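You operate a simulated robot arm through the tools that you are given. There is no shell and no other tool. Be economical: measure what you need, move in short steps, check, and stop when the job is done.

Carry out the task below with a simulated robot arm. There is one attempt and no reset: what you move stays moved.

## Task
Test the three docked batteries, then cap the weakest where it stands.
Fine: use the cap that lies before it. All three stay docked, the other two bare; dial off after.
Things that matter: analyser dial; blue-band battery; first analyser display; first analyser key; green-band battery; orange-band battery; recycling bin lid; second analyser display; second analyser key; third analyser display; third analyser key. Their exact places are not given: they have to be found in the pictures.

It is judged by the outcome, as a careful person would: the job done as asked, and still so three seconds after it is handed in. It fails if anything else is knocked over, pushed out of place, dropped, spilled or broken. Lids that push on must go on centred and level and be pressed home; caps that screw on are set level and turned clockwise until they are tight.

## Robot
A 7-joint arm with a two-finger parallel gripper on a trunk, on a base that drives. Base frame: it is fixed to the floor where the robot stands at the start and does not move with it; the origin is under the middle of the robot, x ahead of it, y to its left, z up. Readings come in mm, rad, newtons and seconds.
Its first joint turns from -2.897 to 2.897 rad. Places, roughly: analyser dial [700, 100, 900]; first analyser display [800, 500, 1000]; first analyser key [600, 500, 900]; recycling bin lid [500, -700, 900]; second analyser display [800, 400, 1000]; second analyser key [600, 400, 900]; third analyser display [800, 300, 1000]; third analyser key [600, 300, 900]. Payload 1.57 kg.
The TCP is the grasp point between the finger pads, 30 mm short of the fingertips. In the tool frame z runs along the fingers and y along their closing line. Largest opening 110 mm; finger width 24, thickness 12; the body of the gripper, 48 by 112 mm, starts 78 mm behind the TCP.
Orientation is told as [roll, pitch, yaw] about the base's x, y, z axes, in that order, counted from this pose: with the fingers straight down and closing along the base's y, the tool's x points along the base's -x, its y along +y and its z along -z.

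## Interface
- The arm moves only by the tool send_rows. Its argument "steps" is a list of rows, each a list of 7 numbers: the turn, a rotation vector about the tool's x, y, z in rad, then the shift along the tool's x, y, z in mm, then the opening in per cent of the stroke, from 0 (shut) to 100 (fully open). In form: [[rx, ry, rz, dx, dy, dz, jaw], ...]. A call has 1 to 10 rows; each row is the pose to reach, as a shift and turn from the pose commanded when the call began, along the tool's axes at that moment. Rows are played at 5 a second. More than 50 mm and 0.15 rad between two rows, or a gripper value outside its range, and nothing of the call is played. A pose out of reach is approached as far as the arm can. The call stops where the force on the tool passes 40 N (or 10 N more than at its start, if that is more) or the arm is blocked; 0.2 s more then pass. Each finger travels about 108 mm/s and halts on what it meets, pressing with about 42 N; the grip force reading is that of the motor and also rises with nothing between the fingers. The clock runs only during rows and for 0.2 s after the last one: add rows that repeat a pose to give the fingers time. It gives the time, the measured TCP pose, the force on the tool (base axes), the opening and the grip force at its end, in the units of the frame above (readings bear some noise), with the torque about the TCP (base axes, N m) and any sound that the robot's microphone picked up, and new pictures: "views" is both (left out), scene, wrist or none.
- Cameras (640 x 400 px; columns grow to the right, rows downward): "scene" is now at [491.3, 169.6, 1410.4]; the picture's right is [-0.34, -0.94, 0.00], its down [-0.83, 0.30, -0.47] and it looks along [0.44, -0.16, -0.88] (base axes); focal length 214 px, centre (320, 200). "wrist" rides on the gripper at [70, 16, -141] in the tool frame; the picture's right is [-0.23, 0.97, 0.00], its down [-0.86, -0.20, -0.48] and it looks along [-0.47, -0.11, 0.88] (tool axes); focal length 222 px, centre (320, 200).
- slide_trunk(by): slides the trunk up (or, below 0, down) by that many mm; the arm and the scene camera ride with it, the base frame stays. It gives what a move gives, with no picture.
- roll_base(legs): drives the robot by 1 to 6 legs, each [ahead, left, turn to the left] in mm, mm and rad, along the robot's own axes; the way and the turn of a leg run together, so that a leg with both is an arc; at most 1500 mm and 3.142 rad a leg. The arm and the cameras ride along, it lands a little off, and it stops where it bumps. It gives what a move gives, and a new picture of the scene camera.
- aim_head(pan, tilt): turns the head with the scene camera to pan (to the left, within 1.798 rad either way) and tilt (down, from -0.506 to 1.204), counted from straight ahead of the robot. It gives what a move gives, and a new picture of the scene camera.
- probe_pixels(camera, pixels): for up to 12 pixels [column, row] of the newest picture of that camera ("zoom" is the newest enlarged one), the place [x, y, z] in the base frame of the surface seen there, good to about 3 mm, but the place of the scene camera against the robot may be out by one fixed shift of up to 25 mm in any direction. It takes no simulated time.
- close_up(camera, box): a new picture of the part [left, top, right, bottom] of that camera's present view, enlarged. It takes no simulated time.
- close_job(): hands the job in; it is judged then, once.

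Go step by step. Measure first, check grasps and placings, and put right what went wrong. The budget is 80 turns and 260 pictures, counting those below and the enlarged ones. Unless the task says otherwise, let go and move clear before handing in, and close with one line.

The tools are called as name(argument=value, ...) on one line, values as JSON. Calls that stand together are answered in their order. send_rows: Moves the arm, as the interface text tells. Its arguments: {"type":"object","properties":{"steps":{"type":"array"},"views":{"type":"string","enum":["both","scene","wrist","none"]}},"required":["steps"]} The other tools are called the same way: slide_trunk (by) slides the trunk up or down; roll_base (legs) drives the base; aim_head (pan, tilt) turns the head that bears the scene camera; probe_pixels (camera, pixels) gives the place of the surface under pixels of a picture; close_up (camera, box) takes an enlarged picture of a part of a camera's view; close_job () hands the job in.

At the start:

```text
time_s: 0.0
tool_pos: [671.2, 178.3, 1156.2]
tool_rot: [0.001, 0.0, 0.0]
wrist_force: [-0.2, 0.0, 0.3]
ft_torque: [-0.03, -0.02, -0.02]
width: 110.1
grasp_force: 0.1
trunk travel left (down, up): [-475.0, 135.0]
robot x, y, heading: [2.7, -1.7, -0.002]
head pan, tilt: [-0.353, 1.079]
```

scene: 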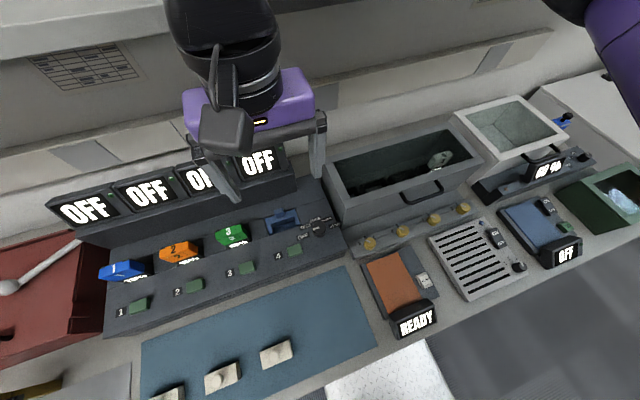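
wrist: 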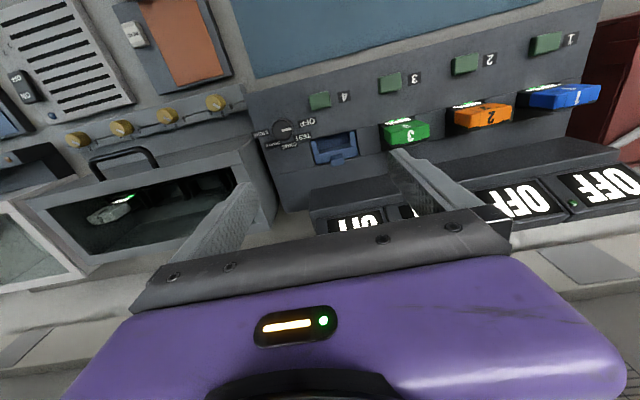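

The pictures show an analyser with bays 1–4, displays reading OFF, a dial near scene (318,228), and three caps on the blue mat. I'll enlarge these areas and measure them.

close_up(camera="wrist", box=[240, 80, 400, 180])

close_up(camera="scene", box=[90, 200, 350, 400])

probe_pixels(camera="scene", pixels=[[318, 228], [139, 305], [193, 286], [247, 268], [122, 268], [178, 252], [231, 234], [168, 394], [222, 376], [276, 352], [85, 210], [200, 310]])

probe_pixels(camera="wrist", pixels=[[284, 130], [320, 100], [391, 83], [466, 64], [547, 42], [406, 131], [483, 116], [565, 96], [260, 110], [340, 150]])

```text
4.00 times, centred on (320, 130) of wrist
```

zoom: 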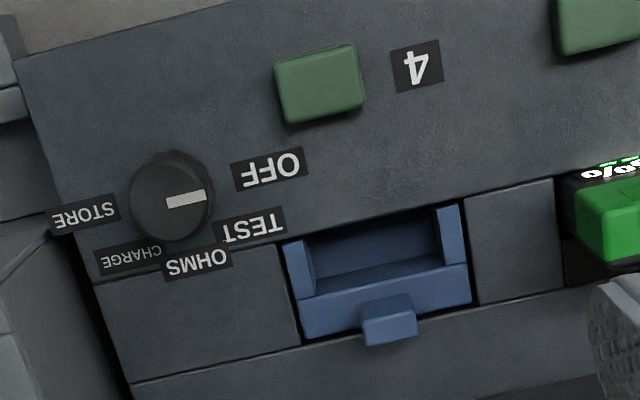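

```text
2.00 times, centred on (220, 300) of scene
```

zoom: 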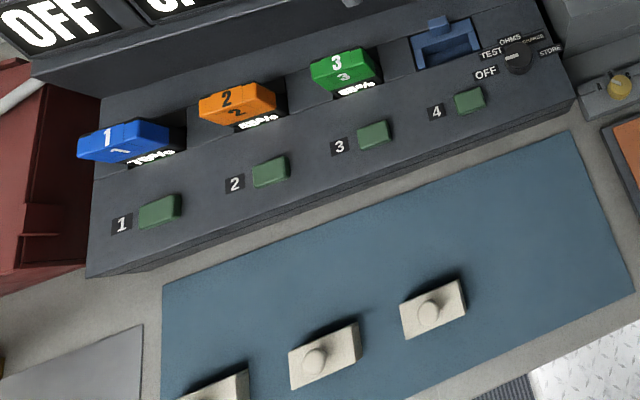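

```text
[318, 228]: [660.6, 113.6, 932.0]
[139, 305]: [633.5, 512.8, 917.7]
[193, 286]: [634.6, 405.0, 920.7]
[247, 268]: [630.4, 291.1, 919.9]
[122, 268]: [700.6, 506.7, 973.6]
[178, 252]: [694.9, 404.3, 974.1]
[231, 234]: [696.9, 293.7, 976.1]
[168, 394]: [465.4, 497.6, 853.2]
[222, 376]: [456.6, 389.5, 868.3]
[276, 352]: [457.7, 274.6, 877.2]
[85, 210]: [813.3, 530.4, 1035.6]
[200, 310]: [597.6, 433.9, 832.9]
```

```text
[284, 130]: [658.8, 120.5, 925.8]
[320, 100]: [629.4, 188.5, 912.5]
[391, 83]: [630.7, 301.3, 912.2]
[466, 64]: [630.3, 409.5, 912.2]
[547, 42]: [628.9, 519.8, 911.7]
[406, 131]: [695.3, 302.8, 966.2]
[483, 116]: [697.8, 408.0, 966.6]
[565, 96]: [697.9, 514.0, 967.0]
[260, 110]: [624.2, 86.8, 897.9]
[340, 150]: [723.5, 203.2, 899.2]
```

The wrist view gives the dial at about (659,120,926), pointing at OFF; TEST is one step clockwise seen from above. I'll probe the panel and the neighbouring structures before gripping the dial.

close_up(camera="wrist", box=[240, 90, 336, 150])

probe_pixels(camera="wrist", pixels=[[281, 128], [273, 128], [292, 128], [283, 119], [300, 118], [290, 150], [268, 140], [240, 140], [250, 170], [310, 205], [255, 200], [300, 190]])

probe_pixels(camera="scene", pixels=[[330, 170], [345, 215], [345, 250], [425, 190], [468, 150], [460, 130], [300, 160], [320, 185], [274, 344], [290, 358], [264, 352], [250, 330]])

```text
6.67 times, centred on (288, 120) of wrist
```

zoom: 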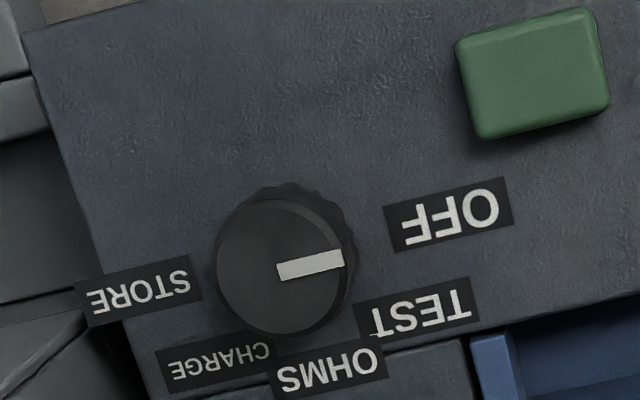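

```text
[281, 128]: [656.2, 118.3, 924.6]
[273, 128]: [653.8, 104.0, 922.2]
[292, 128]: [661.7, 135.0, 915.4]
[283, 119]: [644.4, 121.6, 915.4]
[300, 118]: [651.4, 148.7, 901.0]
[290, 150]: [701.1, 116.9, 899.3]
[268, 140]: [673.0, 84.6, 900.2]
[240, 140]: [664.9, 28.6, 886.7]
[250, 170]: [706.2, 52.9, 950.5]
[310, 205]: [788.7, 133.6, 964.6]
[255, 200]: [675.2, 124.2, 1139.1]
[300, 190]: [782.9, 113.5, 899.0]
```

```text
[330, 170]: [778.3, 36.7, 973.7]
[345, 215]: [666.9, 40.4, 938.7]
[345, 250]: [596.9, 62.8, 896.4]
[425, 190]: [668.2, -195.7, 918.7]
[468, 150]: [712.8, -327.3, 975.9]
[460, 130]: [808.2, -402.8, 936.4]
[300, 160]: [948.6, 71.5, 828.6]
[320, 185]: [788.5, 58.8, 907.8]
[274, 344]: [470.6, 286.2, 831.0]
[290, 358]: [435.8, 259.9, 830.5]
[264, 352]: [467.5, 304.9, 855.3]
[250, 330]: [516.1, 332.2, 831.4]
```

The dial centre is at about (658,119), top at z 924 on a panel at 900. I'll probe the label positions to get the turn angle and move above the dial.

probe_pixels(camera="wrist", pixels=[[307, 122], [302, 136], [289, 145], [273, 144], [261, 134], [289, 129], [283, 131]])

send_rows(steps=[[0, 0, 0, 3, -15, 40, 100], [0, 0, 0, 6, -30, 80, 80], [0, 0, 0, 13, -59, 120, 60], [0, 0, 0, 13, -59, 150, 55], [0, 0, 0, 13, -59, 150, 55]])

```text
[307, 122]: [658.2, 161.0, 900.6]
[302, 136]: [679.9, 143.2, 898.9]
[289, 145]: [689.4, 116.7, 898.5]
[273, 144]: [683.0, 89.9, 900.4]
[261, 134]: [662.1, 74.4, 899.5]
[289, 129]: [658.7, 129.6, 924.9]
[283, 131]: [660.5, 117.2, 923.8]
```

```text
time_s: 1.2
tool_pos: [656.9, 117.4, 1005.6]
tool_rot: [0.001, 0.001, -0.001]
wrist_force: [-0.1, -0.8, -0.1]
ft_torque: [-0.03, 0.01, -0.03]
width: 60.3
grasp_force: 0.1
trunk travel left (down, up): [-475.0, 135.0]
robot x, y, heading: [0.8, -0.2, -0.002]
head pan, tilt: [-0.353, 1.079]
```

scene: 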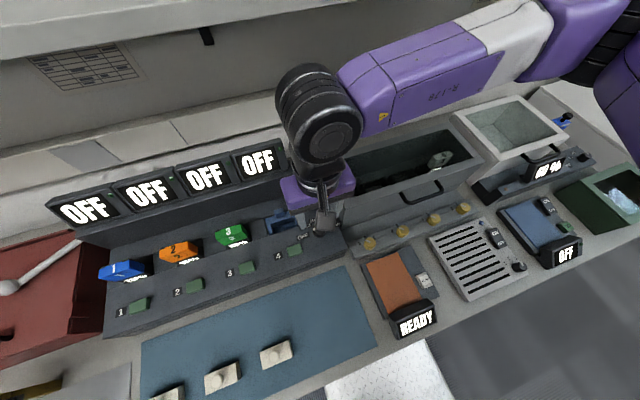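
wrist: 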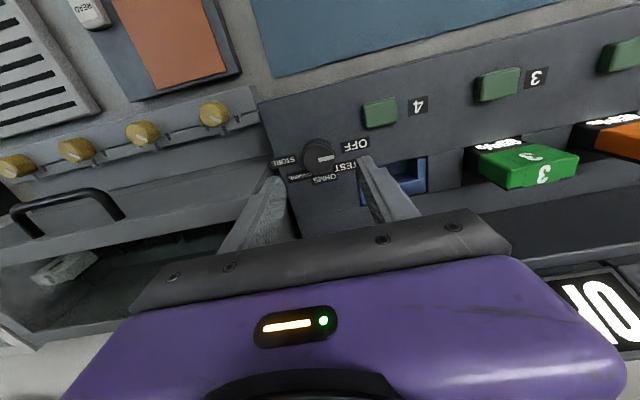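

The jaws stand over the dial (wrist 318,155), and the labels show 45° between steps. I'll descend, close lightly, and check.

probe_pixels(camera="wrist", pixels=[[318, 158], [303, 158], [333, 158], [318, 143], [340, 130]])

send_rows(steps=[[0, 0, 0, -1, 1, 40, 55], [0, 0, 0, -1, 1, 66, 55], [0, 0, 0, -1, 1, 69, 55], [0, 0, 0, -1, 1, 69, 40], [0, 0, 0, -1, 1, 69, 32], [0, 0, 0, -1, 1, 69, 20], [0, 0, 0, -1, 1, 69, 20]])

```text
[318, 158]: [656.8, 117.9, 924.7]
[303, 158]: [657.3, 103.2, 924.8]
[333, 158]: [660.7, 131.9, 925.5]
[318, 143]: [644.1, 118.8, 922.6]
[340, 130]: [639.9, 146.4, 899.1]
```

```text
time_s: 2.8
tool_pos: [658.7, 117.0, 936.6]
tool_rot: [-0.007, -0.001, -0.003]
wrist_force: [-2.2, -23.6, -0.6]
ft_torque: [-0.82, 0.04, -0.05]
width: 33.0
grasp_force: 41.9
trunk travel left (down, up): [-475.0, 135.0]
robot x, y, heading: [-1.4, -3.3, -0.001]
head pan, tilt: [-0.353, 1.079]
```

scene: 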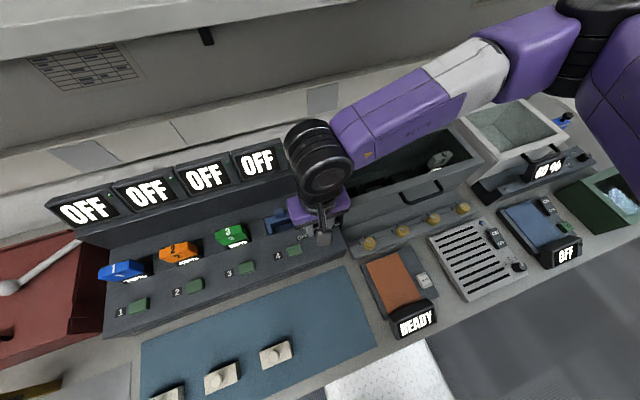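
wrist: 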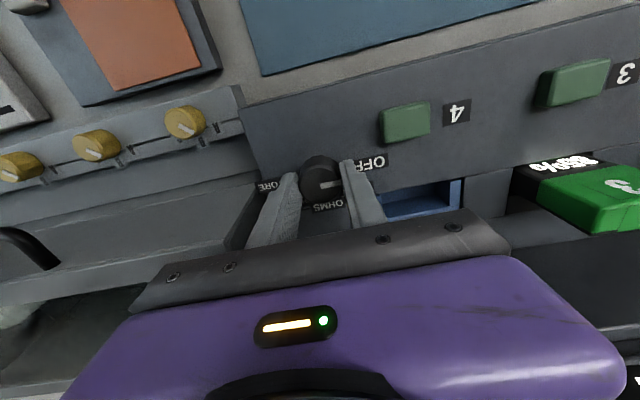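

The dial is gripped (width 33) with some side load in -y. I'll ease 1.5 mm that way and turn 45° clockwise.

send_rows(steps=[[0, 0, 0.0, 0, -1.5, 0, 20], [0, 0, 0.14, 0, -1.5, 0, 20], [0, 0, 0.28, 0, -1.5, 0, 20], [0, 0, 0.42, 0, -1.5, 0, 20], [0, 0, 0.56, 0, -1.5, 0, 20], [0, 0, 0.68, 0, -1.5, 0, 20], [0, 0, 0.785, 0, -1.5, 0, 20], [0, 0, 0.785, 0, -1.5, 0, 20]])

```text
time_s: 4.6
tool_pos: [659.1, 116.7, 936.6]
tool_rot: [-0.002, -0.002, -0.787]
wrist_force: [2.2, -26.0, 1.6]
ft_torque: [-0.41, 0.23, -0.03]
width: 33.3
grasp_force: 40.9
trunk travel left (down, up): [-475.0, 135.0]
robot x, y, heading: [-1.2, 1.4, 0.006]
head pan, tilt: [-0.353, 1.079]
```

scene: 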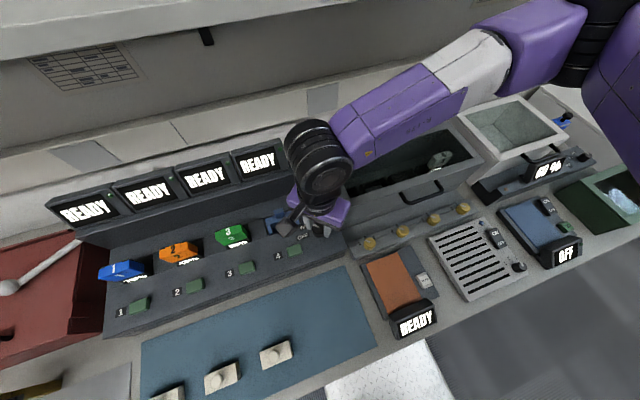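
wrist: 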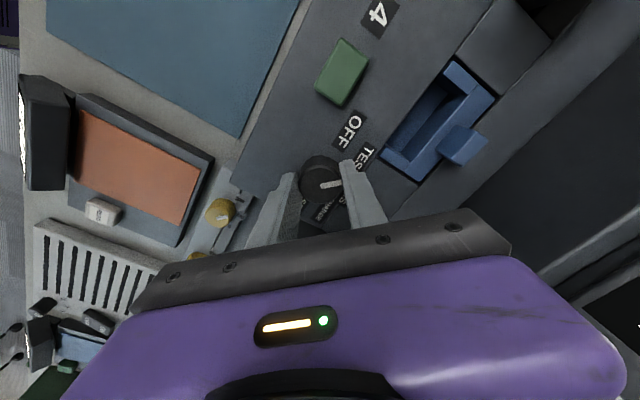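

All displays read READY, so the dial is at TEST. I'll release, rise, turn the tool back and shut the fingers.

send_rows(steps=[[0, 0, 0, 0, 0, 0, 55], [0, 0, 0, 0, 0, 0, 55], [0, 0, 0, 0, 0, -40, 55], [0, 0, -0.14, 0, 0, -70, 55], [0, 0, -0.28, 0, 0, -70, 40], [0, 0, -0.42, 0, 0, -70, 20], [0, 0, -0.56, 0, 0, -70, 0], [0, 0, -0.7, 0, 0, -70, 0], [0, 0, -0.787, 0, 0, -70, 0]], views="wrist")

```text
time_s: 6.6
tool_pos: [658.1, 118.4, 1007.7]
tool_rot: [0.0, 0.0, 0.003]
wrist_force: [0.2, 0.1, 1.0]
ft_torque: [-0.01, 0.0, -0.05]
width: 0.1
grasp_force: 21.4
trunk travel left (down, up): [-475.0, 135.0]
robot x, y, heading: [-1.0, 1.6, 0.005]
head pan, tilt: [-0.353, 1.079]
```

wrist: 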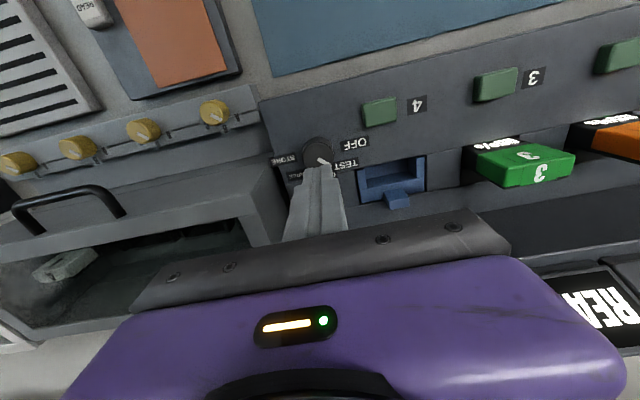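

The dial is on TEST. I'll move over key 3 at about (630,301).

send_rows(steps=[[0, 0, 0, 14, 45, 0, 0], [0, 0, 0, 28, 90, 0, 0], [0, 0, 0, 28, 137, 0, 0], [0, 0, 0, 28, 183, 20, 0], [0, 0, 0, 28, 183, 47, 0]], views="wrist")

```text
refused: row 4 steps farther than a row can; nothing moved
```

send_rows(steps=[[0, 0, 0, 14, 45, 0, 0], [0, 0, 0, 28, 90, 0, 0], [0, 0, 0, 28, 137, 0, 0], [0, 0, 0, 28, 183, 10, 0], [0, 0, 0, 28, 183, 47, 0]], views="wrist")

```text
time_s: 7.8
tool_pos: [633.8, 302.5, 962.1]
tool_rot: [-0.001, 0.0, 0.003]
wrist_force: [0.0, -0.8, 0.2]
ft_torque: [-0.01, -0.02, 0.02]
width: 0.0
grasp_force: 21.5
trunk travel left (down, up): [-475.0, 135.0]
robot x, y, heading: [-1.7, -2.4, 0.006]
head pan, tilt: [-0.353, 1.079]
```

wrist: 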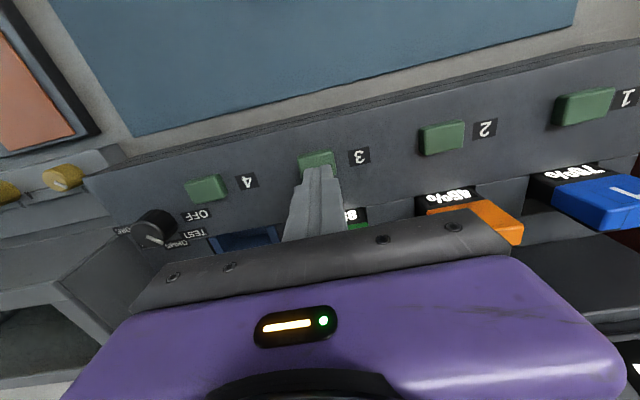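

The fingers are above key 3. I'll press gently and hold, then rise.

send_rows(steps=[[0, 0, 0, 1, 0, 16, 0], [0, 0, 0, 1, 0, 20, 0], [0, 0, 0, 1, 0, 23, 0], [0, 0, 0, 1, 0, 25, 0], [0, 0, 0, 1, 0, 25, 0]], views="scene")

```text
time_s: 9.0
tool_pos: [630.4, 302.1, 936.2]
tool_rot: [0.002, 0.0, 0.001]
wrist_force: [1.5, 0.7, 4.6]
ft_torque: [0.0, -0.04, 0.01]
width: 0.0
grasp_force: 21.8
trunk travel left (down, up): [-475.0, 135.0]
robot x, y, heading: [2.4, -1.2, 0.003]
head pan, tilt: [-0.353, 1.079]
heard: click
```

scene: 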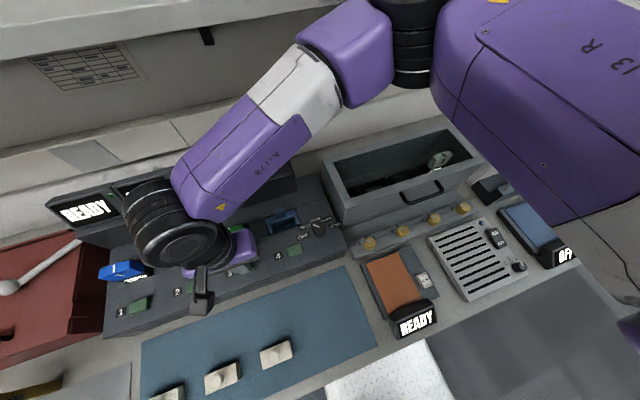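

It clicked. I'll rise and press key 2 at y≈409.

send_rows(steps=[[0, 0, 0, 0, 0, -25, 0], [0, 0, 0, 0, 40, -25, 0], [0, 0, 0, 0, 80, -25, 0], [0, 0, 0, 0, 107.5, -22, 0], [0, 0, 0, 0, 107.5, -8, 0], [0, 0, 0, 0, 107.5, -2, 0], [0, 0, 0, 0, 107.5, 0, 0], [0, 0, 0, 0, 107.5, 0, 0]], views="none")

```text
time_s: 10.8
tool_pos: [628.6, 409.2, 935.7]
tool_rot: [0.001, 0.001, 0.001]
wrist_force: [2.1, 0.4, 5.1]
ft_torque: [0.04, -0.05, -0.01]
width: 0.0
grasp_force: 21.5
trunk travel left (down, up): [-475.0, 135.0]
robot x, y, heading: [-0.1, -1.5, -0.001]
head pan, tilt: [-0.353, 1.079]
heard: click
```

Key 2 clicked as well; key 1 at y≈519 is next.

send_rows(steps=[[0, 0, 0, 0, 0, -25, 0], [0, 0, 0, 0, 40, -25, 0], [0, 0, 0, 0, 80, -25, 0], [0, 0, 0, 0, 109, -22, 0], [0, 0, 0, 0, 109, -8, 0], [0, 0, 0, 0, 109, -2, 0], [0, 0, 0, 0, 109, 0, 0], [0, 0, 0, 0, 109, 0, 0]], views="none")

```text
time_s: 12.6
tool_pos: [627.7, 518.8, 936.9]
tool_rot: [0.0, 0.0, 0.0]
wrist_force: [0.1, 0.1, 6.4]
ft_torque: [0.02, -0.04, -0.03]
width: 0.2
grasp_force: 22.0
trunk travel left (down, up): [-475.0, 135.0]
robot x, y, heading: [4.1, -0.9, -0.0]
head pan, tilt: [-0.353, 1.079]
heard: click
```

All three are clicked. I'll rise and move to the right to uncover the displays.

send_rows(steps=[[0, 0, 0, 0, 0, -40, 0], [0, 0, 0, 0, 0, -80, 0], [0, 0, 0, 0, -50, -90, 0], [0, 0, 0, 0, -100, -90, 0], [0, 0, 0, 0, -150, -90, 0], [0, 0, 0, 0, -200, -90, 0], [0, 0, 0, 0, -250, -90, 0], [0, 0, 0, 0, -300, -90, 0], [0, 0, 0, 0, -350, -90, 0], [0, 0, 0, 0, -400, -90, 0]], views="both")

close_up(camera="scene", box=[40, 130, 300, 290])

close_up(camera="scene", box=[130, 320, 310, 400])

```text
refused: row 3 steps farther than a row can; nothing moved
```

```text
2.46 times, centred on (170, 210) of scene
```

zoom: 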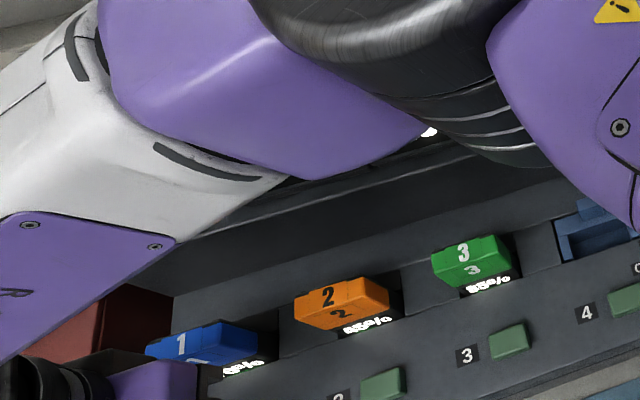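

```text
3.56 times, centred on (220, 360) of scene
```

zoom: 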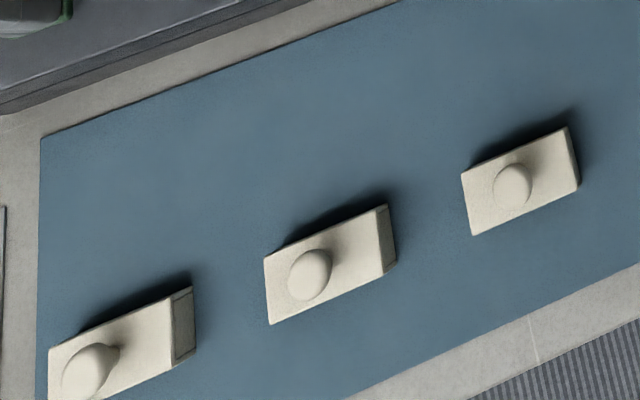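

send_rows(steps=[[0, 0, 0, 0, 0, -40, 0], [0, 0, 0, 0, 0, -80, 0], [0, 0, 0, 0, -48, -85, 0], [0, 0, 0, 0, -96, -85, 0], [0, 0, 0, 0, -144, -85, 0], [0, 0, 0, 0, -192, -85, 0], [0, 0, 0, 0, -240, -85, 0], [0, 0, 0, 0, -288, -85, 0], [0, 0, 0, 0, -336, -85, 0], [0, 0, 0, 0, -384, -85, 0]], views="scene")

close_up(camera="scene", box=[40, 130, 300, 290])

```text
time_s: 14.8
tool_pos: [631.7, 135.0, 1021.9]
tool_rot: [0.001, 0.0, 0.002]
wrist_force: [0.7, 0.7, 0.9]
ft_torque: [-0.05, 0.02, 0.03]
width: 0.0
grasp_force: 21.5
trunk travel left (down, up): [-475.0, 135.0]
robot x, y, heading: [1.8, -1.0, -0.002]
head pan, tilt: [-0.353, 1.079]
```

scene: 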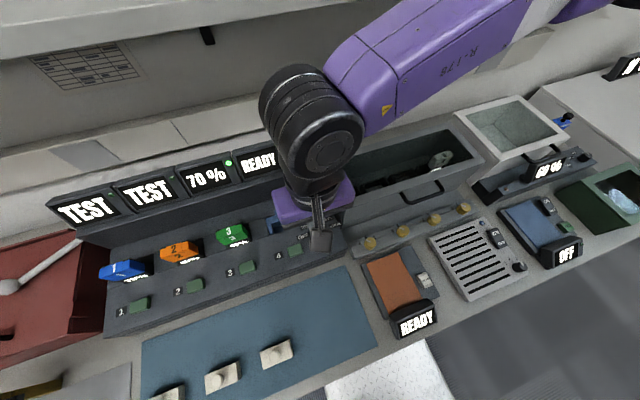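

```text
2.46 times, centred on (170, 210) of scene
```

zoom: 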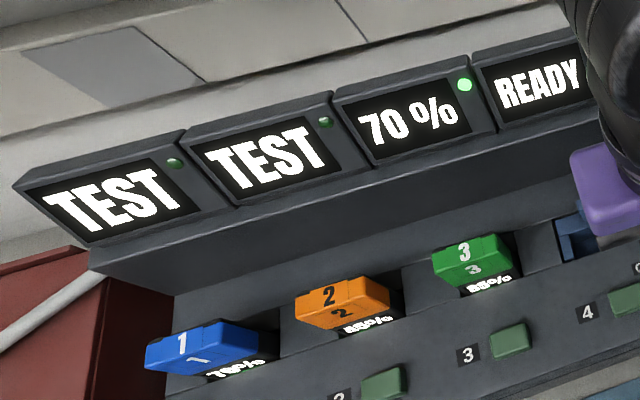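

Display 3 reads 70 %; 1 and 2 are still testing, so I'll wait about two seconds at a time.

send_rows(steps=[[0, 0, 0, 0, 0, 0, 0], [0, 0, 0, 0, 0, 0, 0], [0, 0, 0, 0, 0, 0, 0], [0, 0, 0, 0, 0, 0, 0], [0, 0, 0, 0, 0, 0, 0], [0, 0, 0, 0, 0, 0, 0], [0, 0, 0, 0, 0, 0, 0], [0, 0, 0, 0, 0, 0, 0], [0, 0, 0, 0, 0, 0, 0], [0, 0, 0, 0, 0, 0, 0]], views="none")

send_rows(steps=[[0, 0, 0, 0, 0, 0, 0], [0, 0, 0, 0, 0, 0, 0], [0, 0, 0, 0, 0, 0, 0], [0, 0, 0, 0, 0, 0, 0], [0, 0, 0, 0, 0, 0, 0], [0, 0, 0, 0, 0, 0, 0], [0, 0, 0, 0, 0, 0, 0], [0, 0, 0, 0, 0, 0, 0], [0, 0, 0, 0, 0, 0, 0], [0, 0, 0, 0, 0, 0, 0]], views="none")

close_up(camera="scene", box=[40, 130, 300, 290])

```text
time_s: 17.0
tool_pos: [631.8, 134.6, 1022.6]
tool_rot: [-0.001, 0.0, 0.002]
wrist_force: [0.3, -0.1, -0.1]
ft_torque: [0.04, -0.02, 0.0]
width: 0.1
grasp_force: 21.2
trunk travel left (down, up): [-475.0, 135.0]
robot x, y, heading: [0.5, -0.2, 0.005]
head pan, tilt: [-0.353, 1.079]
```

```text
time_s: 19.2
tool_pos: [631.1, 134.7, 1021.8]
tool_rot: [0.0, 0.001, 0.001]
wrist_force: [0.1, -0.2, -0.9]
ft_torque: [-0.02, 0.01, -0.01]
width: 0.0
grasp_force: 21.4
trunk travel left (down, up): [-475.0, 135.0]
robot x, y, heading: [-1.3, 0.4, 0.009]
head pan, tilt: [-0.353, 1.079]
```

```text
2.46 times, centred on (170, 210) of scene
```

zoom: 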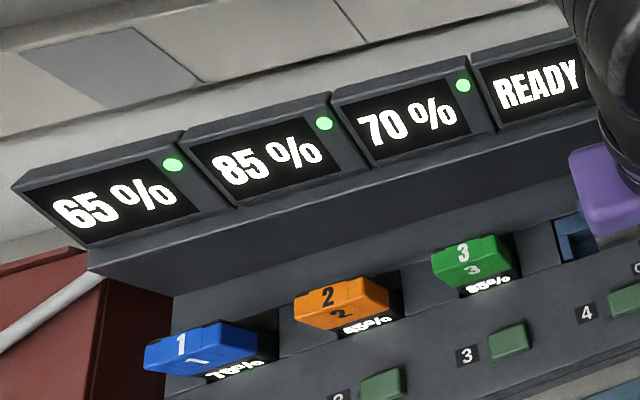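

Results: blue 65 %, orange 85 %, green 70 %, so blue (bay 1) is weakest. I'll aim the head at the blue battery and the cap before it.

aim_head(pan=0.4, tilt=1.1)

```text
time_s: 20.3
tool_pos: [630.0, 135.3, 1021.7]
tool_rot: [0.001, 0.0, 0.002]
wrist_force: [-0.4, -0.6, -0.4]
ft_torque: [0.02, 0.01, -0.01]
width: 0.0
grasp_force: 21.2
trunk travel left (down, up): [-475.0, 135.0]
robot x, y, heading: [-1.8, 2.5, 0.0]
head pan, tilt: [0.4, 1.1]
```

scene: 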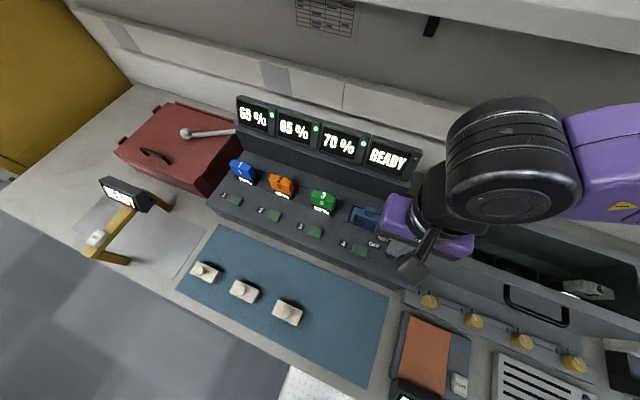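

close_up(camera="scene", box=[170, 145, 330, 345])

close_up(camera="scene", box=[215, 150, 279, 200])

close_up(camera="scene", box=[180, 250, 260, 310])

probe_pixels(camera="scene", pixels=[[241, 168], [281, 183], [205, 268], [214, 276], [193, 266], [243, 290], [287, 311], [215, 255]])

```text
2.00 times, centred on (250, 245) of scene
```

zoom: 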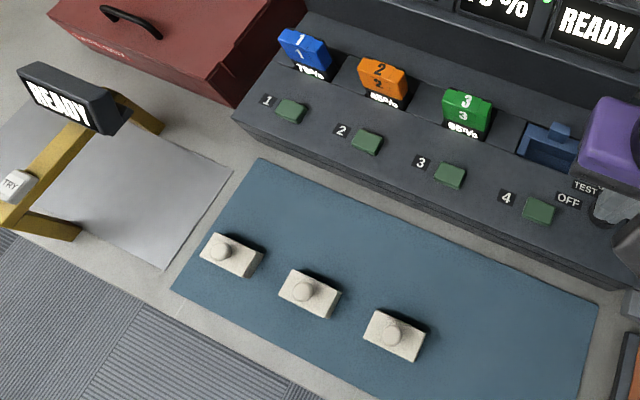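

```text
8.00 times, centred on (247, 175) of scene
```

zoom: 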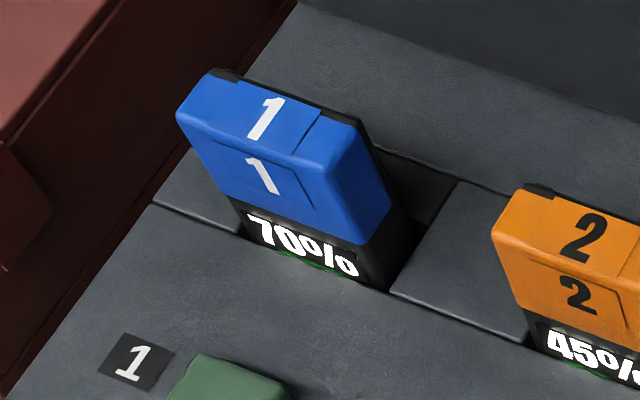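

```text
6.67 times, centred on (220, 280) of scene
```

zoom: 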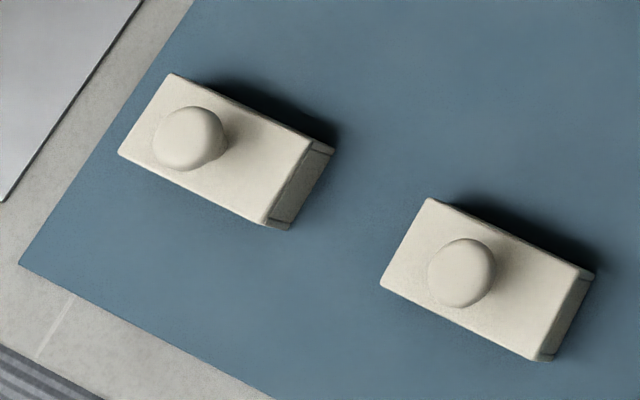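

```text
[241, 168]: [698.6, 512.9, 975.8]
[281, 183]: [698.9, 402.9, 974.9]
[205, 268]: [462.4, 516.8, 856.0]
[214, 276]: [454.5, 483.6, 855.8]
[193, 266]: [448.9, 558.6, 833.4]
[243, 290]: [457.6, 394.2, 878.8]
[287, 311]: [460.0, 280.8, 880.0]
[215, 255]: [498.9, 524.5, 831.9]
```

The cap is a box with a knob on top, long along y. I'll move the gripper above it and look with the wrist camera, and check the yellow frame to the left for clearance.

probe_pixels(camera="scene", pixels=[[125, 195], [140, 205], [105, 235], [120, 215], [160, 203], [90, 252]])

send_rows(steps=[[0, 0, 0, 18, 40, 0, 0], [0, 0, 0, 37, 82, 0, 10], [0, 0, 0, 55, 123, 0, 20], [0, 0, 0, 74, 164, 0, 40], [0, 0, 0, 92, 205, 0, 60], [0, 0, 0, 110, 246, 0, 60], [0, 0, 0, 129, 287, 0, 60], [0, 0, 0, 148, 328, 0, 60], [0, 0, 0, 167, 370, 0, 60], [0, 0, 0, 167, 370, 0, 60]])

```text
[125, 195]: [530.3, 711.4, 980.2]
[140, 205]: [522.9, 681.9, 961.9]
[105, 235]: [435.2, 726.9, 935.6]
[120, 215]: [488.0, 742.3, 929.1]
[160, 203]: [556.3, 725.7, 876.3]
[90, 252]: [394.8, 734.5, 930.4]
```

```text
time_s: 22.5
tool_pos: [460.2, 505.3, 1020.4]
tool_rot: [0.0, -0.001, 0.002]
wrist_force: [-0.4, 0.4, -0.6]
ft_torque: [0.02, -0.03, -0.01]
width: 66.3
grasp_force: 0.0
trunk travel left (down, up): [-475.0, 135.0]
robot x, y, heading: [-2.7, -0.9, -0.002]
head pan, tilt: [0.4, 1.1]
```

scene: 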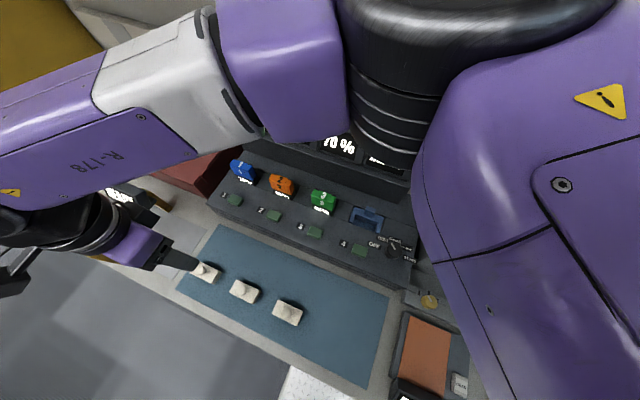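
wrist: 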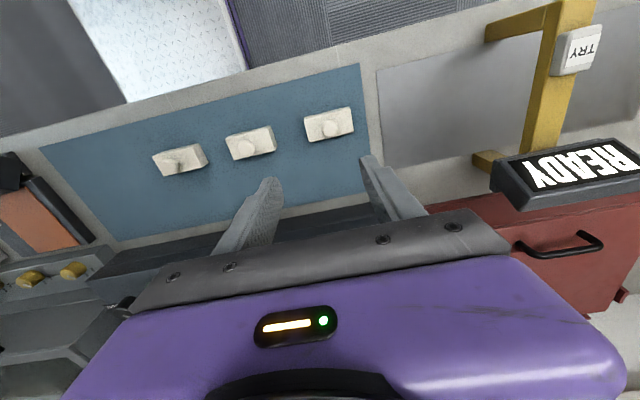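

Cap 1 shows at wrist (329,124), with its knob near (331,127). I'll enlarge and probe.

close_up(camera="wrist", box=[288, 95, 368, 145])

probe_pixels(camera="wrist", pixels=[[331, 128], [331, 122], [327, 128], [336, 128], [310, 130], [350, 122], [309, 122], [325, 114], [343, 110], [347, 132], [316, 140], [370, 160]])

```text
8.00 times, centred on (328, 120) of wrist
```

zoom: 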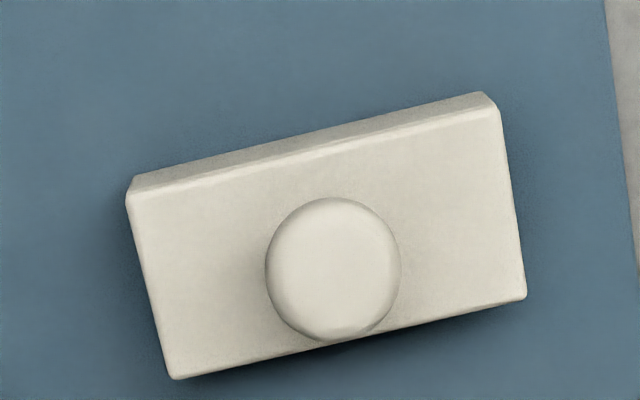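

```text
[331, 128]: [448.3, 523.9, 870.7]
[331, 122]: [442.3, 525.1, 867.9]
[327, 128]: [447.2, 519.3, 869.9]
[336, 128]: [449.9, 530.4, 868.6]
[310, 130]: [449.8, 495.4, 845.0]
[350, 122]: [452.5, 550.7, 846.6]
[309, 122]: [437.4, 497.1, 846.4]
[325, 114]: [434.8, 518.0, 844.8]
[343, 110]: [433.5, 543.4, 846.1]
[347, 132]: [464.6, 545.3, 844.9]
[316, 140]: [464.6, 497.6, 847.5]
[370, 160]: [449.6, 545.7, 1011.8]
```

I'll probe the cap's corners in the enlarged picture for its centre and yaw.

probe_pixels(camera="zoom", pixels=[[140, 200], [488, 120], [515, 288], [182, 368], [333, 270], [160, 285], [500, 205], [310, 160], [345, 335], [275, 270], [392, 270], [60, 60]])

```text
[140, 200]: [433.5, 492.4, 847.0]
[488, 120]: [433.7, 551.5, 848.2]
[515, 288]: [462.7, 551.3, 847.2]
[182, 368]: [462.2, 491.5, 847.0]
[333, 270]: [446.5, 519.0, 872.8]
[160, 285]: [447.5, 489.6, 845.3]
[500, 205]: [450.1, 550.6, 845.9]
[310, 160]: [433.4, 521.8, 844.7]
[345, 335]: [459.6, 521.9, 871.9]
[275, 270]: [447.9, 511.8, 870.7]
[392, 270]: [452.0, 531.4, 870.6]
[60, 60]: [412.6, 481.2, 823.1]
```

Cap 1: centre (448,521.5), 62×32 mm, top at 847, knob Ø20 up to 872, yaw ≈ 0. I'll descend around the knob with the tips just above the cap's top.

send_rows(steps=[[0, 0, 0, 6, 8, 40, 42], [0, 0, 0, 12, 16, 85, 42], [0, 0, 0, 12, 16, 120, 42], [0, 0, 0, 12, 16, 120, 42]], views="wrist")

close_up(camera="wrist", box=[240, 110, 400, 210])

```text
time_s: 23.5
tool_pos: [448.1, 520.9, 897.6]
tool_rot: [0.0, -0.001, 0.0]
wrist_force: [-0.3, -0.3, 0.1]
ft_torque: [0.0, -0.01, 0.0]
width: 45.9
grasp_force: 0.2
trunk travel left (down, up): [-475.0, 135.0]
robot x, y, heading: [-0.0, 3.7, 0.005]
head pan, tilt: [0.4, 1.1]
```

wrist: 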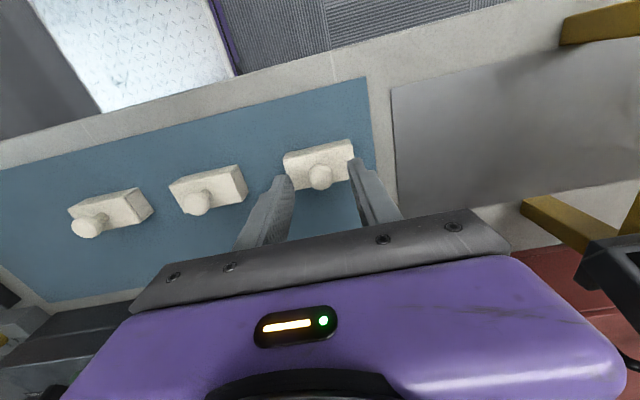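

```text
4.00 times, centred on (320, 160) of wrist
```

zoom: 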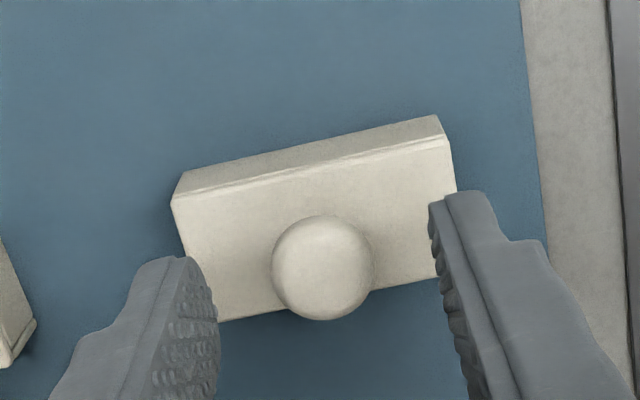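

The knob lies between the fingers. I'll go down 16 mm and close.

send_rows(steps=[[0, 0, 0, 0, 0.5, 16, 42], [0, 0, 0, 0, 0.5, 16, 30], [0, 0, 0, 0, 0.5, 16, 20], [0, 0, 0, 0, 0.5, 16, 10], [0, 0, 0, 0, 0.5, 16, 8], [0, 0, 0, 0, 0.5, 16, 8]], views="wrist")

close_up(camera="wrist", box=[240, 130, 400, 230])

```text
time_s: 24.9
tool_pos: [448.2, 521.0, 883.0]
tool_rot: [0.0, -0.001, 0.0]
wrist_force: [0.2, -0.2, 0.7]
ft_torque: [0.01, 0.01, 0.03]
width: 15.7
grasp_force: 31.5
trunk travel left (down, up): [-475.0, 135.0]
robot x, y, heading: [-1.4, 1.5, -0.002]
head pan, tilt: [0.4, 1.1]
```

wrist: 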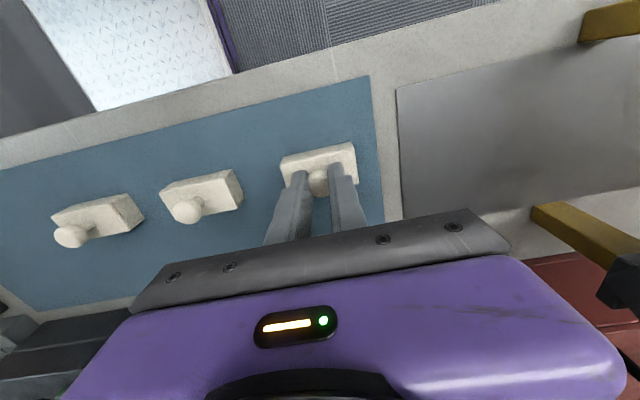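

```text
4.00 times, centred on (320, 180) of wrist
```

zoom: 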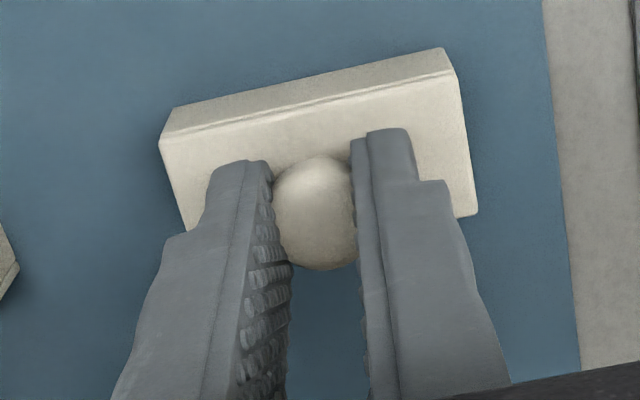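

The fingers hold the knob (width 15.7). I'll squeeze fully and lift.

send_rows(steps=[[0, 0, 0, 0, 0, 0, 0], [0, 0, 0, 0, 0, 0, 0], [0, 0, 0, 0, 0, -20, 0], [0, 0, 0, 0, 0, -60, 0], [0, 0, 0, 0, 0, -105, 0], [0, 0, 0, 0, 0, -150, 0], [0, 0, 0, 0, 0, -185, 0], [0, 0, 0, 0, 0, -185, 0]])

close_up(camera="wrist", box=[240, 130, 400, 230])

```text
time_s: 26.7
tool_pos: [449.4, 521.7, 1069.1]
tool_rot: [0.0, 0.0, 0.002]
wrist_force: [0.1, -0.3, 0.1]
ft_torque: [-0.01, 0.04, -0.02]
width: 15.9
grasp_force: 31.2
trunk travel left (down, up): [-475.0, 135.0]
robot x, y, heading: [-5.3, 0.2, -0.006]
head pan, tilt: [0.4, 1.1]
```

scene: 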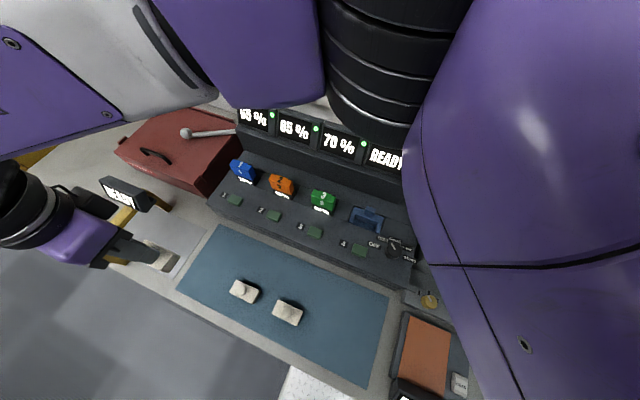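
wrist: 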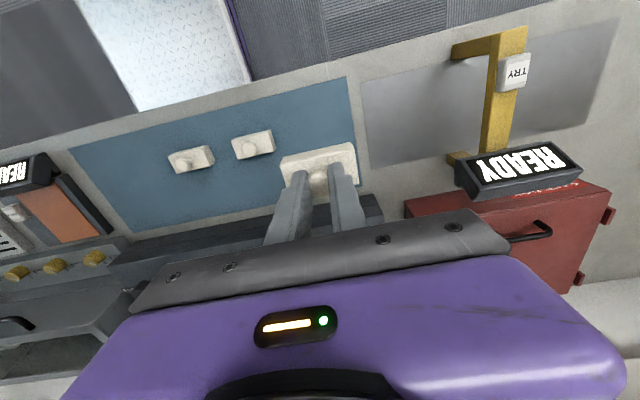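

```text
4.00 times, centred on (320, 180) of wrist
```

zoom: 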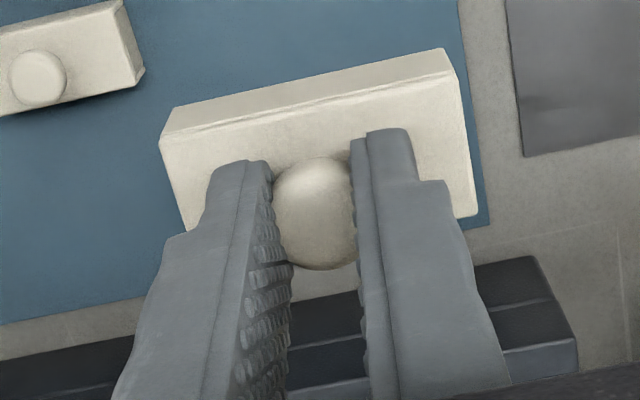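

The cap came up level. I'll carry it to a spot near the blue battery, off to one side, so that the wrist camera can measure the battery top.

probe_pixels(camera="zoom", pixels=[[170, 145], [440, 82], [460, 210], [195, 220], [180, 120], [435, 60]])

send_rows(steps=[[0, 0, 0, -38, -20, 0, 0], [0, 0, 0, -76, -40, 0, 0], [0, 0, 0, -114, -60, 0, 0], [0, 0, 0, -150, -80, 0, 0], [0, 0, 0, -170, -90, 0, 0], [0, 0, 0, -170, -90, 0, 0]], views="wrist")

```text
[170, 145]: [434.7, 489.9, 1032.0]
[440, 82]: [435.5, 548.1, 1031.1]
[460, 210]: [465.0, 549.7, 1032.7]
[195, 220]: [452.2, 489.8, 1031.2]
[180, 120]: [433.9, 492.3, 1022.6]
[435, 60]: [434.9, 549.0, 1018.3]
```

```text
time_s: 28.1
tool_pos: [617.9, 427.4, 1071.6]
tool_rot: [0.001, 0.002, 0.003]
wrist_force: [0.8, -0.4, 0.6]
ft_torque: [-0.03, -0.01, 0.0]
width: 15.7
grasp_force: 31.2
trunk travel left (down, up): [-475.0, 135.0]
robot x, y, heading: [-0.7, 0.4, -0.001]
head pan, tilt: [0.4, 1.1]
```

wrist: 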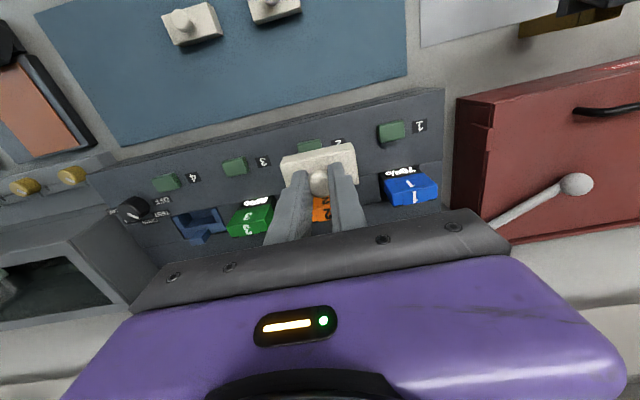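

The blue battery is at (410,190). I'll enlarge and probe its top.

close_up(camera="wrist", box=[370, 155, 450, 215])

```text
6.67 times, centred on (410, 185) of wrist
```

zoom: 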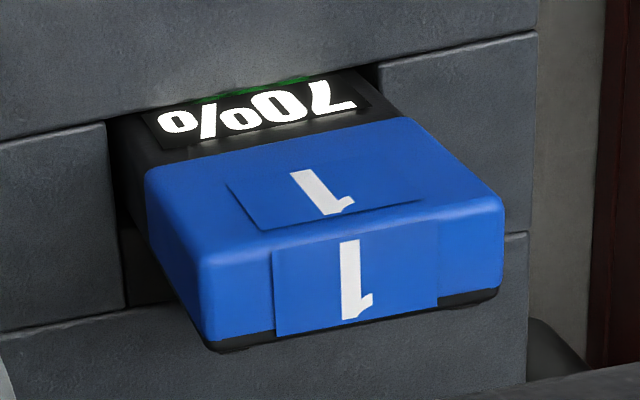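

probe_pixels(camera="zoom", pixels=[[205, 265], [495, 210], [225, 335], [492, 285], [350, 240], [360, 318], [160, 175], [410, 125], [195, 250], [200, 340], [497, 195], [350, 280]])

probe_pixels(camera="zoom", pixels=[[250, 340], [480, 296], [300, 115], [280, 150], [60, 80], [60, 200], [60, 360], [450, 120], [450, 340], [160, 270], [500, 250], [185, 240]])

```text
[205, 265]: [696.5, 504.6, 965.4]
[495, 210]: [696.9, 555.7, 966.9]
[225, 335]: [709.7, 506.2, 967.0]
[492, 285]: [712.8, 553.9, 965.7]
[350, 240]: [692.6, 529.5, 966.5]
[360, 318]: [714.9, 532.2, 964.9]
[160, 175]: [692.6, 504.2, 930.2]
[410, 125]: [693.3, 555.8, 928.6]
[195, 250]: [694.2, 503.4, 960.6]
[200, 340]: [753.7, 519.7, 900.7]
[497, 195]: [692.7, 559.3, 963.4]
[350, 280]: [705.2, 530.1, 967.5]
```

```text
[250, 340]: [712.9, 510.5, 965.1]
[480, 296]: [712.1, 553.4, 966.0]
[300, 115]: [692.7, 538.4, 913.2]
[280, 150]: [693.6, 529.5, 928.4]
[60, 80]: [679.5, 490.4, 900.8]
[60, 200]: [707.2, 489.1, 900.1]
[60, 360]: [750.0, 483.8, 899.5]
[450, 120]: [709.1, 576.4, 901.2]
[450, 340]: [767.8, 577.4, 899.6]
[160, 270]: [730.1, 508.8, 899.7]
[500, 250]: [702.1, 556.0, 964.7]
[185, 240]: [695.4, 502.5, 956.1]
```

The battery top spans x≈692–716, y≈502–559 at z 966. I'll get a closer, steeper look at the rear edge before placing.

send_rows(steps=[[0, 0, 0, -40, 5, 0, 0], [0, 0, 0, -80, 8, 0, 0], [0, 0, 0, -100, 8, 0, 0], [0, 0, 0, -100, 8, 0, 0]], views="wrist")

close_up(camera="wrist", box=[360, 100, 456, 160])

```text
time_s: 29.1
tool_pos: [717.3, 438.8, 1071.9]
tool_rot: [-0.001, -0.001, 0.006]
wrist_force: [-0.7, 0.4, -0.4]
ft_torque: [-0.02, -0.01, -0.01]
width: 15.8
grasp_force: 31.5
trunk travel left (down, up): [-475.0, 135.0]
robot x, y, heading: [-3.6, 0.1, -0.002]
head pan, tilt: [0.4, 1.1]
```

wrist: 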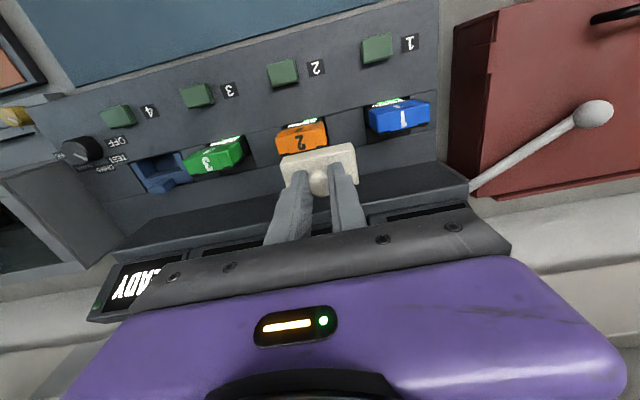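

```text
6.67 times, centred on (408, 130) of wrist
```

zoom: 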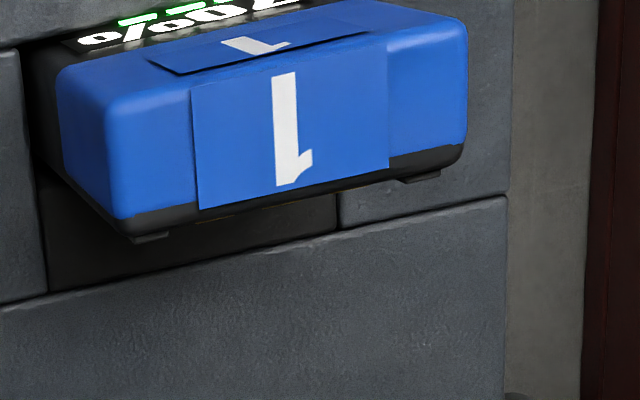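

probe_pixels(camera="zoom", pixels=[[112, 95], [115, 120], [460, 40], [128, 228], [140, 215], [430, 155], [300, 195], [300, 85], [155, 235], [420, 178], [285, 70], [455, 140]])

close_up(camera="scene", box=[221, 150, 269, 190])

```text
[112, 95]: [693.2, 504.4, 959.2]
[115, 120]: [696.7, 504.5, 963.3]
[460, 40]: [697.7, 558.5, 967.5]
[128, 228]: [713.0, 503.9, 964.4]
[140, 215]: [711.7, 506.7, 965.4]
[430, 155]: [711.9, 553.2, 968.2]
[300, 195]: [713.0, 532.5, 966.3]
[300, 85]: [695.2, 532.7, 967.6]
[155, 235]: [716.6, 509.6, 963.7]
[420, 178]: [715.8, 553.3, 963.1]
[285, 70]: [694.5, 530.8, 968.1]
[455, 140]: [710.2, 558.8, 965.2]
```

```text
10.00 times, centred on (245, 170) of scene
```

zoom: 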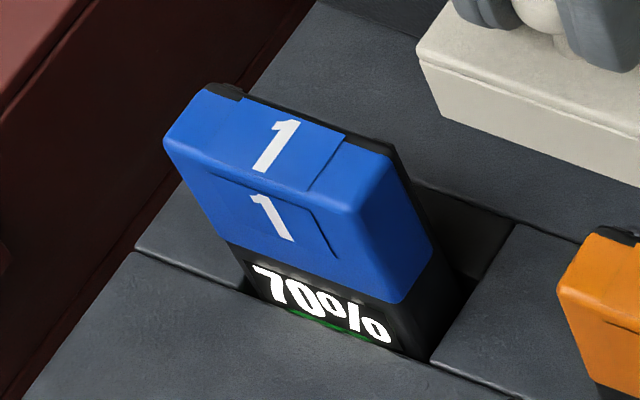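

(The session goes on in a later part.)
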